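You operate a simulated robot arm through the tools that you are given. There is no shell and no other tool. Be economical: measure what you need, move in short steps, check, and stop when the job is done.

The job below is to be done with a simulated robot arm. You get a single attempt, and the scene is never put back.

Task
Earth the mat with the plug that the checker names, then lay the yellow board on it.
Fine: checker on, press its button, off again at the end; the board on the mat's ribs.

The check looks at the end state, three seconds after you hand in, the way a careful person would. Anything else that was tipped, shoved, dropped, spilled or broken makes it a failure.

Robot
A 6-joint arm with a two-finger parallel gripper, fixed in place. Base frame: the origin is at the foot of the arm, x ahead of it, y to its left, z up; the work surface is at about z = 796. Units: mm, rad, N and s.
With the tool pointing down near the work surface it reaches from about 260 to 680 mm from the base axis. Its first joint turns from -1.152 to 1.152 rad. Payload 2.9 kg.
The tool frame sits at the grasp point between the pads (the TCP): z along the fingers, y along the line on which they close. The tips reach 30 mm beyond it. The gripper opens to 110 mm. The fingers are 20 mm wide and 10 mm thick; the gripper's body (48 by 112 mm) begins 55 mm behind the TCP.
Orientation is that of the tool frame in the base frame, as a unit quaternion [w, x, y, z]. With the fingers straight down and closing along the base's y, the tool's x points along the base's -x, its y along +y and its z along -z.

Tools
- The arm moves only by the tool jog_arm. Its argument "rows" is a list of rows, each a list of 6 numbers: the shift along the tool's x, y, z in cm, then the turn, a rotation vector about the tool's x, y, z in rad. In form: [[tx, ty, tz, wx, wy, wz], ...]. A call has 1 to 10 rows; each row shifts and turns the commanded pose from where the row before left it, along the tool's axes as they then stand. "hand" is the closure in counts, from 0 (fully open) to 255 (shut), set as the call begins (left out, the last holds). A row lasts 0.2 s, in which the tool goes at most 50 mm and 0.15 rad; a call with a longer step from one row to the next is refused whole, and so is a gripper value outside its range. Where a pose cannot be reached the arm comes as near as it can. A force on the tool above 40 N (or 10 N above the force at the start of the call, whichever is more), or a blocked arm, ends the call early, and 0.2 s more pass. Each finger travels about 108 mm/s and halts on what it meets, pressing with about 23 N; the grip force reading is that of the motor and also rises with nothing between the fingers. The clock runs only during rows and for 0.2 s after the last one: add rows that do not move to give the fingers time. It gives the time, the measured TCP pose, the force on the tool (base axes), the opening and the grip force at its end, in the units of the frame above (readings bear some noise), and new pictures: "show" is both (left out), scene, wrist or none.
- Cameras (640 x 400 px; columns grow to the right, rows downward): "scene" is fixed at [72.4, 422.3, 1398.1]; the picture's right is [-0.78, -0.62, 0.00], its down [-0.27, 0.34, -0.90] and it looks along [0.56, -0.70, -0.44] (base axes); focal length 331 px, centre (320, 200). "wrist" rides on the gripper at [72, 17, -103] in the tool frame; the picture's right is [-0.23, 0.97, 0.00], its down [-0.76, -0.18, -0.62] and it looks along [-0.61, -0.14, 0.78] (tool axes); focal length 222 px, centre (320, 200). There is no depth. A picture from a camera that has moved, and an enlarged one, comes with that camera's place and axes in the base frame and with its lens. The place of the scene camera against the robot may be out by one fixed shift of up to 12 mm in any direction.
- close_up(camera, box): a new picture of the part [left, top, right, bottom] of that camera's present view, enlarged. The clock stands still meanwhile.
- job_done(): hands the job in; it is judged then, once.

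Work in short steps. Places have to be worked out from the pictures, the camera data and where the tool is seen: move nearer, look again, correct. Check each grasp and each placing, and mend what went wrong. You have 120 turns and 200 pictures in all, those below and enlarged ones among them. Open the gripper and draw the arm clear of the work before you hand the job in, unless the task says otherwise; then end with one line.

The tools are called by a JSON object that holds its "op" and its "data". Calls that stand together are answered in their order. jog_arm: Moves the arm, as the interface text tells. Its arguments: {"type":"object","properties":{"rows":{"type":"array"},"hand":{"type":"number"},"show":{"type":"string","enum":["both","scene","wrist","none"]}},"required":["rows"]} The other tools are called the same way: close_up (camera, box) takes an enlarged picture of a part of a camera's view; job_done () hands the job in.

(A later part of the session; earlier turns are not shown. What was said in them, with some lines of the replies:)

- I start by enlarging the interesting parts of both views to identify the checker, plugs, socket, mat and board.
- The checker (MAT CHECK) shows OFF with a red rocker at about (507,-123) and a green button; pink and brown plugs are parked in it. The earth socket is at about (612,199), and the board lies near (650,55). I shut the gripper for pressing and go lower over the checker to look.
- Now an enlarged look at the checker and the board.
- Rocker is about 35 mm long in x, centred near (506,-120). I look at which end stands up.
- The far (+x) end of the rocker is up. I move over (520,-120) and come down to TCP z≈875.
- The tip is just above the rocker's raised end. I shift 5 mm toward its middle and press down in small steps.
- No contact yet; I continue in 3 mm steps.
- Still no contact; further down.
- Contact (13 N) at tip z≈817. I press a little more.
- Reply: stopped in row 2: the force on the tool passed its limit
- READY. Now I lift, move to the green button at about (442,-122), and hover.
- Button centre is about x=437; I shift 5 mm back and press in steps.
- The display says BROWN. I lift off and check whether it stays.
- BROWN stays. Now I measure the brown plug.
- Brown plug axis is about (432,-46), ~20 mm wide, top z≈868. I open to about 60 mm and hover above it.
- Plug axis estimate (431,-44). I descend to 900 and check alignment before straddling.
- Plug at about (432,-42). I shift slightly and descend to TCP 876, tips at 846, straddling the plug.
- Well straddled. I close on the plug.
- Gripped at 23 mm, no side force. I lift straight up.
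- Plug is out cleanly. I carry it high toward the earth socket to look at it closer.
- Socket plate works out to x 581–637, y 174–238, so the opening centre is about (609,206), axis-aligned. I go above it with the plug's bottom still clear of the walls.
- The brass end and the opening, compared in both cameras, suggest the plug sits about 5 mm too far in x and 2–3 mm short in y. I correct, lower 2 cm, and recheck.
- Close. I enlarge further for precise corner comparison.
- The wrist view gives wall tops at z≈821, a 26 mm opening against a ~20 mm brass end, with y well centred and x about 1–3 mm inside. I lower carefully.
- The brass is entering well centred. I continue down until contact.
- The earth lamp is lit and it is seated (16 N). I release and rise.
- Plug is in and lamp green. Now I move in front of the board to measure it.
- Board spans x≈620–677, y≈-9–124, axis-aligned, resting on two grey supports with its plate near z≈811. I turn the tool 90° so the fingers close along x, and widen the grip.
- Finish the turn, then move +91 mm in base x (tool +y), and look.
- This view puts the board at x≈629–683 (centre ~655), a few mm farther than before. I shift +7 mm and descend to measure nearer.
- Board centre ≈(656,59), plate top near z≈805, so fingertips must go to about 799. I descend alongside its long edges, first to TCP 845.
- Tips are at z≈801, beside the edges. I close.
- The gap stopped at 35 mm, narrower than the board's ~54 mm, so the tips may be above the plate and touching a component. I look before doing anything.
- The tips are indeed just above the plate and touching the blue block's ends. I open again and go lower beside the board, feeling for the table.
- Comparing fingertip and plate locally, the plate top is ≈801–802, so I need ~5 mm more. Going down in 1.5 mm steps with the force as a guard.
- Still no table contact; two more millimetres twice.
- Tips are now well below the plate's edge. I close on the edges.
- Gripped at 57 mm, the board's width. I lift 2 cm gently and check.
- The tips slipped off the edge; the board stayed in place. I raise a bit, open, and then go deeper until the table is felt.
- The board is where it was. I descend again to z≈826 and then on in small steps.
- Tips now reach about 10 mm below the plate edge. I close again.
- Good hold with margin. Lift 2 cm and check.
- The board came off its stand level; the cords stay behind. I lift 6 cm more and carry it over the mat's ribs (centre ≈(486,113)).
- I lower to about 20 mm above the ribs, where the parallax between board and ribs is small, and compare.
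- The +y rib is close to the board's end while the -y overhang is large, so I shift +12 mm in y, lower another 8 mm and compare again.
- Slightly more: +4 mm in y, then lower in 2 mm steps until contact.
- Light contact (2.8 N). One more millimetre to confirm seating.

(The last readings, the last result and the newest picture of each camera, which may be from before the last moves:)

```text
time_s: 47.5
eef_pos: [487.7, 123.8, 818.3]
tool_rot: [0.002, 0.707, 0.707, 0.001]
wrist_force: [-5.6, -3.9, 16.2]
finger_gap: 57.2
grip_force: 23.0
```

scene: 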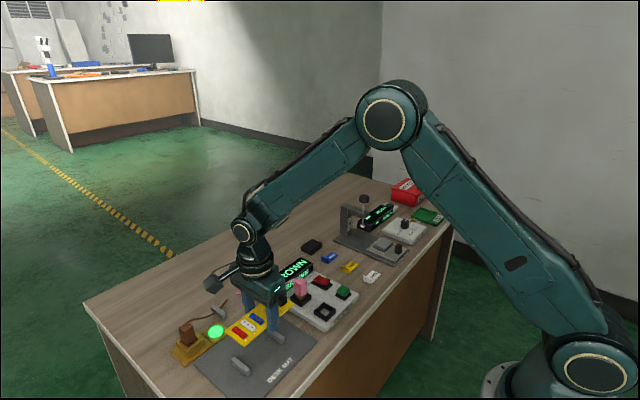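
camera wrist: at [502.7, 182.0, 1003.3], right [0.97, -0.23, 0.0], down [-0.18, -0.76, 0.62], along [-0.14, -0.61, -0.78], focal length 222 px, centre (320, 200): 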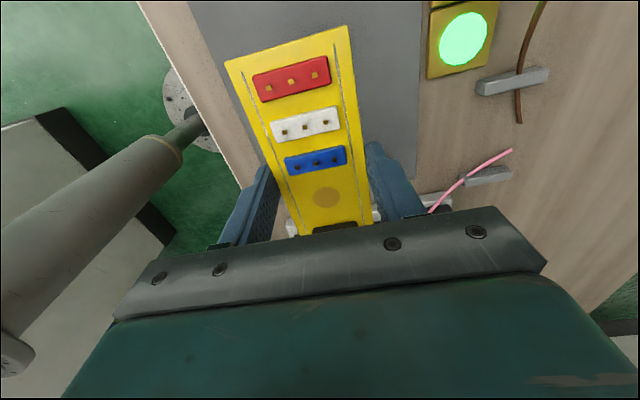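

Firmly seated (16 N). I release and raise straight up.

{"op": "jog_arm", "data": {"rows": [[0, 0, -0.1, 0, 0, 0], [0, 0, 0, 0, 0, 0], [0, 0, 0, 0, 0, 0], [0, 0, -1.5, 0, 0, 0], [0, 0, -3.0, 0, 0, 0], [0, 0, -4.0, 0, 0, 0], [0, 0, -4.0, 0, 0, 0], [0, 0, 0, 0, 0, 0]], "hand": 55, "show": "both"}}

{"op": "close_up", "data": {"camera": "scene", "box": [160, 280, 320, 400]}}

{"op": "close_up", "data": {"camera": "wrist", "box": [180, 0, 460, 240]}}

```text
time_s: 49.3
eef_pos: [485.2, 125.7, 942.9]
tool_rot: [0.003, 0.707, 0.707, 0.001]
wrist_force: [-0.9, 0.6, -0.2]
finger_gap: 86.3
grip_force: 0.1
camera wrist: at [502.6, 198.1, 1046.2], right [0.97, -0.23, 0.0], down [-0.18, -0.76, 0.62], along [-0.14, -0.61, -0.78], focal length 222 px, centre (320, 200)
```

scene: 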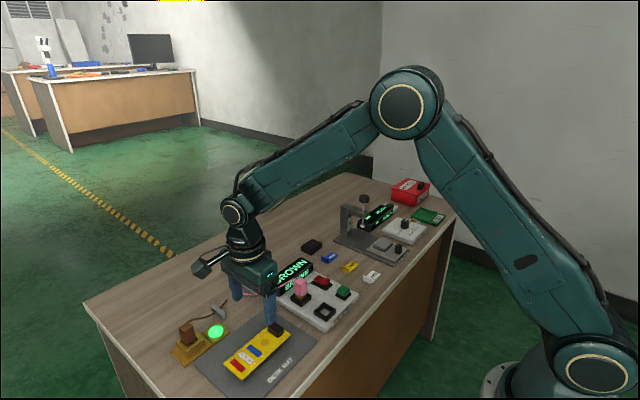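
wrist: 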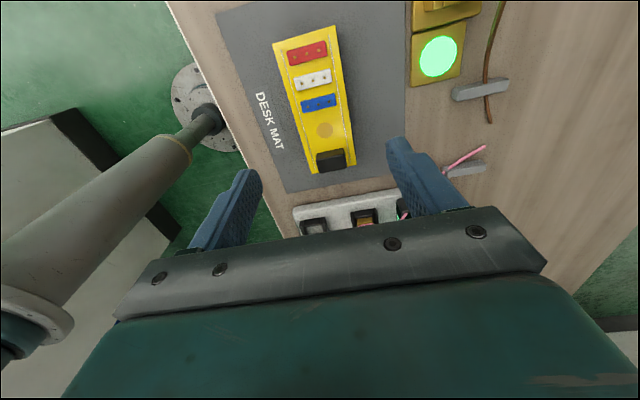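

```text
3.33 times, centred on (240, 340) of scene
camera zoom: at [72.4, 422.3, 1398.1], right [-0.78, -0.62, 0.0], down [-0.27, 0.34, -0.9], along [0.56, -0.7, -0.44], focal length 1103 px, centre (587, -267)
```

zoom: 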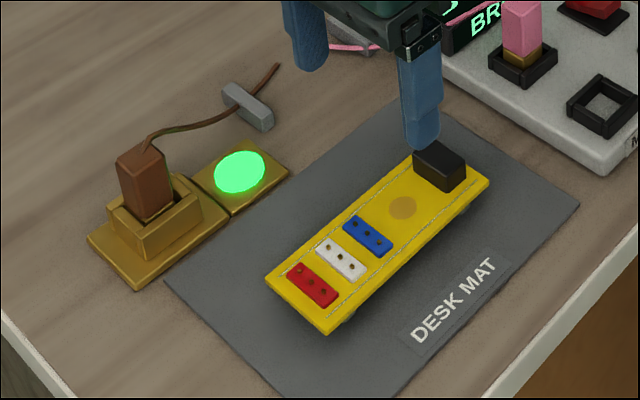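

```text
1.67 times, centred on (320, 120) of wrist
camera zoom: at [502.6, 198.1, 1046.2], right [0.97, -0.23, 0.0], down [-0.18, -0.76, 0.62], along [-0.14, -0.61, -0.78], focal length 370 px, centre (320, 333)
```

zoom: 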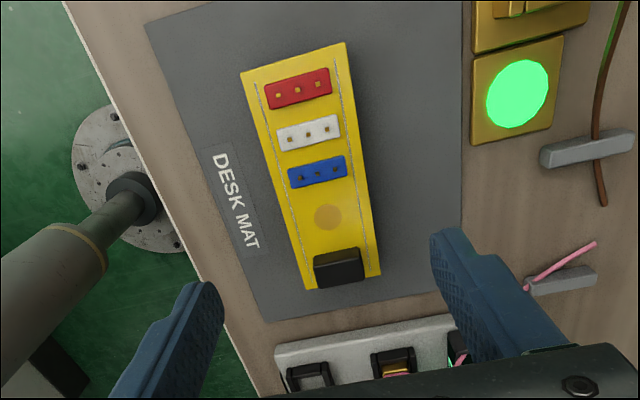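

The board rests level across both ribs and the lamp is still lit. Now the checker must go off: I shut the fingers and move above the rocker's near end, about (494,-122).

{"op": "jog_arm", "data": {"rows": [[-4.13, 0.15, 0, 0, 0, 0], [-4.13, 0.15, 0, 0, 0, 0], [-4.13, 0.15, 0, 0, 0, 0], [-4.13, 0.15, 0, 0, 0, 0], [-4.13, 0.15, 0, 0, 0, 0], [-4.13, 0.15, 0, 0, 0, 0], [0, 0, 3.5, 0, 0, 0], [0, 0, 2.5, 0, 0, 0], [0, 0, 0, 0, 0, 0]], "hand": 255, "show": "wrist"}}

{"op": "close_up", "data": {"camera": "scene", "box": [260, 220, 380, 340]}}

{"op": "close_up", "data": {"camera": "wrist", "box": [250, 60, 410, 220]}}

```text
time_s: 51.3
eef_pos: [495.3, -124.7, 884.3]
tool_rot: [0.002, 0.707, 0.707, 0.0]
wrist_force: [-0.2, -0.1, -0.9]
finger_gap: 0.0
grip_force: 22.5
camera wrist: at [512.2, -51.2, 988.2], right [0.97, -0.23, 0.0], down [-0.18, -0.76, 0.62], along [-0.14, -0.61, -0.78], focal length 222 px, centre (320, 200)
```

wrist: 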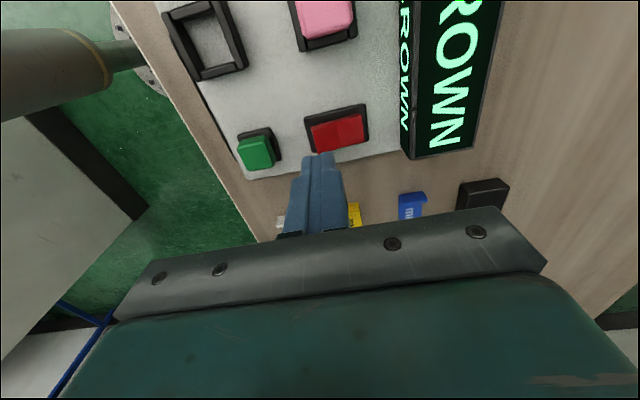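

```text
3.33 times, centred on (320, 280) of scene
camera zoom: at [72.4, 422.3, 1398.1], right [-0.78, -0.62, 0.0], down [-0.27, 0.34, -0.9], along [0.56, -0.7, -0.44], focal length 1103 px, centre (320, -67)
```

zoom: 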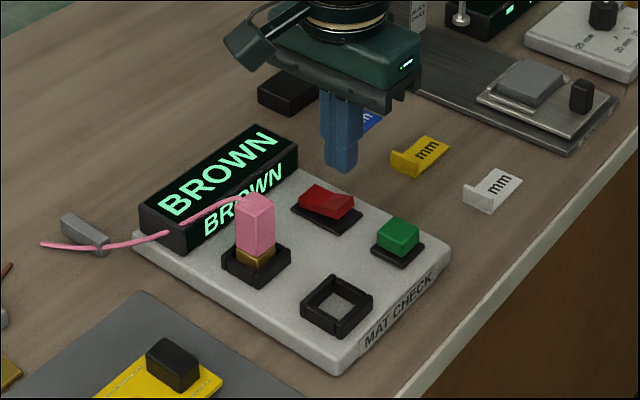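

```text
2.50 times, centred on (330, 140) of wrist
camera zoom: at [512.2, -51.2, 988.2], right [0.97, -0.23, 0.0], down [-0.18, -0.76, 0.62], along [-0.14, -0.61, -0.78], focal length 555 px, centre (295, 350)
```

zoom: 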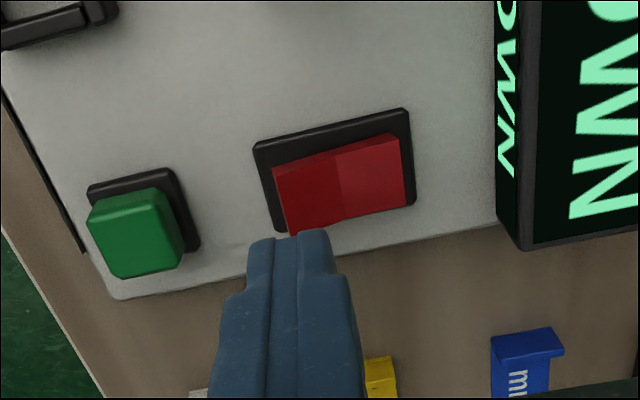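

Rocker's near half centre is about (499,-121). I shift +2 mm x, +3 mm y and press down in steps.

{"op": "jog_arm", "data": {"rows": [[0.3, 0.2, 1.5, 0, 0, 0], [0, 0, 1.2, 0, 0, 0], [0, 0, 0.4, 0, 0, 0], [0, 0, 0.3, 0, 0, 0], [0, 0, 0.3, 0, 0, 0], [0, 0, 0.3, 0, 0, 0]], "show": "scene"}}

```text
time_s: 52.7
eef_pos: [496.5, -121.3, 846.4]
tool_rot: [0.001, 0.707, 0.707, 0.0]
wrist_force: [-15.2, 2.0, 20.9]
finger_gap: 0.1
grip_force: 22.9
```

scene: 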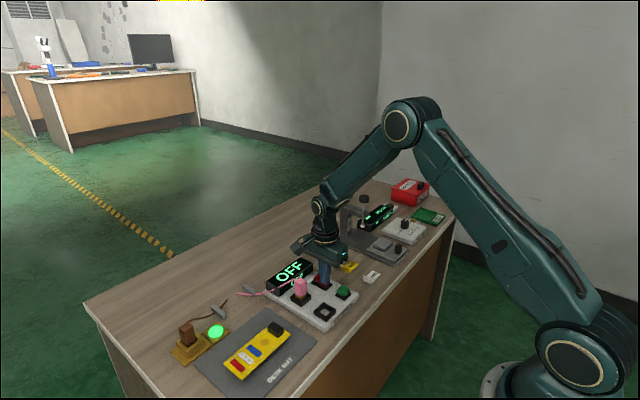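

The display shows OFF. I rise, back away, open the gripper, and check everything.

{"op": "jog_arm", "data": {"rows": [[0, 0, -2.0, 0, 0, 0], [0, 0, -4.0, 0, 0, 0], [0, 0, -4.5, 0, 0, 0], [0, 0, -4.5, 0, 0, 0], [0, 0, -4.5, 0, 0, 0], [0, -2.0, -3.0, 0, 0, 0], [0, 0, 0, 0, 0, 0], [0, 0, 0, 0, 0, 0]], "hand": 0, "show": "both"}}

{"op": "close_up", "data": {"camera": "scene", "box": [160, 240, 370, 400]}}

{"op": "close_up", "data": {"camera": "scene", "box": [215, 310, 305, 390]}}

```text
time_s: 54.5
eef_pos: [475.1, -117.6, 1067.8]
tool_rot: [0.002, 0.707, 0.707, 0.0]
wrist_force: [0.2, -0.4, -0.3]
finger_gap: 110.0
grip_force: 0.1
camera wrist: at [491.9, -43.6, 1171.8], right [0.97, -0.23, 0.0], down [-0.18, -0.76, 0.62], along [-0.14, -0.61, -0.78], focal length 222 px, centre (320, 200)
```

scene: 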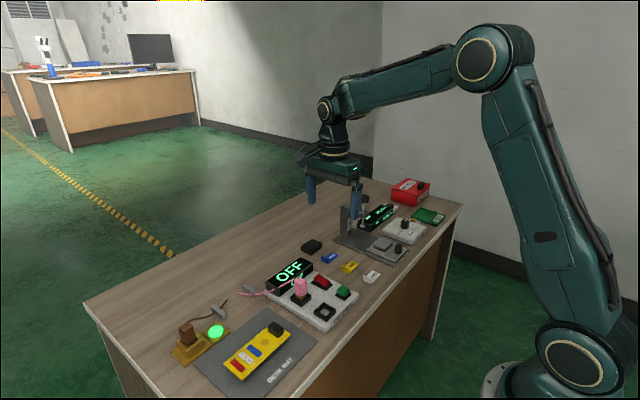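
wrist: 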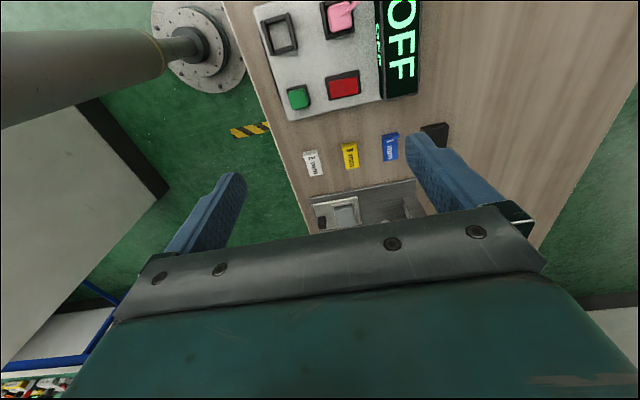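

```text
2.50 times, centred on (265, 320) of scene
camera zoom: at [72.4, 422.3, 1398.1], right [-0.78, -0.62, 0.0], down [-0.27, 0.34, -0.9], along [0.56, -0.7, -0.44], focal length 827 px, centre (458, -100)
```

zoom: 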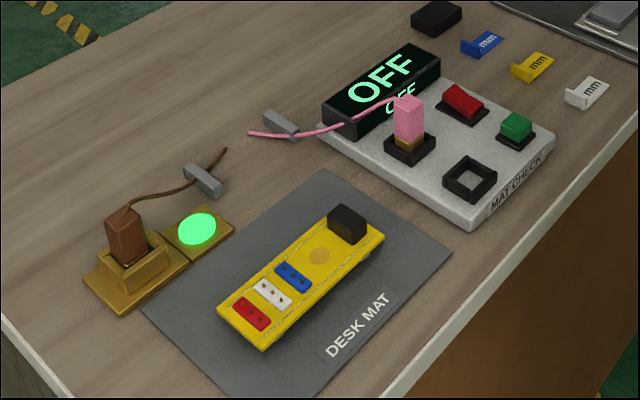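

```text
5.00 times, centred on (260, 350) of scene
camera zoom: at [72.4, 422.3, 1398.1], right [-0.78, -0.62, 0.0], down [-0.27, 0.34, -0.9], along [0.56, -0.7, -0.44], focal length 1654 px, centre (620, -550)
```

zoom: 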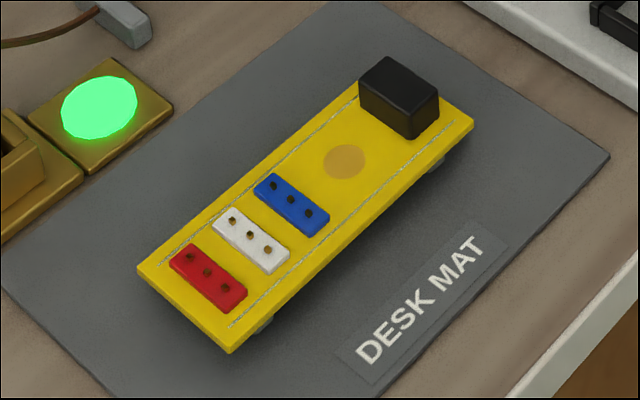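

The checker is off, the brown plug is seated with the earth lamp lit, and the board is level on both ribs. Nothing else has moved, the gripper is open and the arm is clear, so I hand in.

{"op": "job_done", "data": {}}

```text
The job is handed in.
```

The mat is earthed with the brown plug the checker named, with the earth lamp lit; the yellow board lies on the mat's ribs, and the checker is off again.
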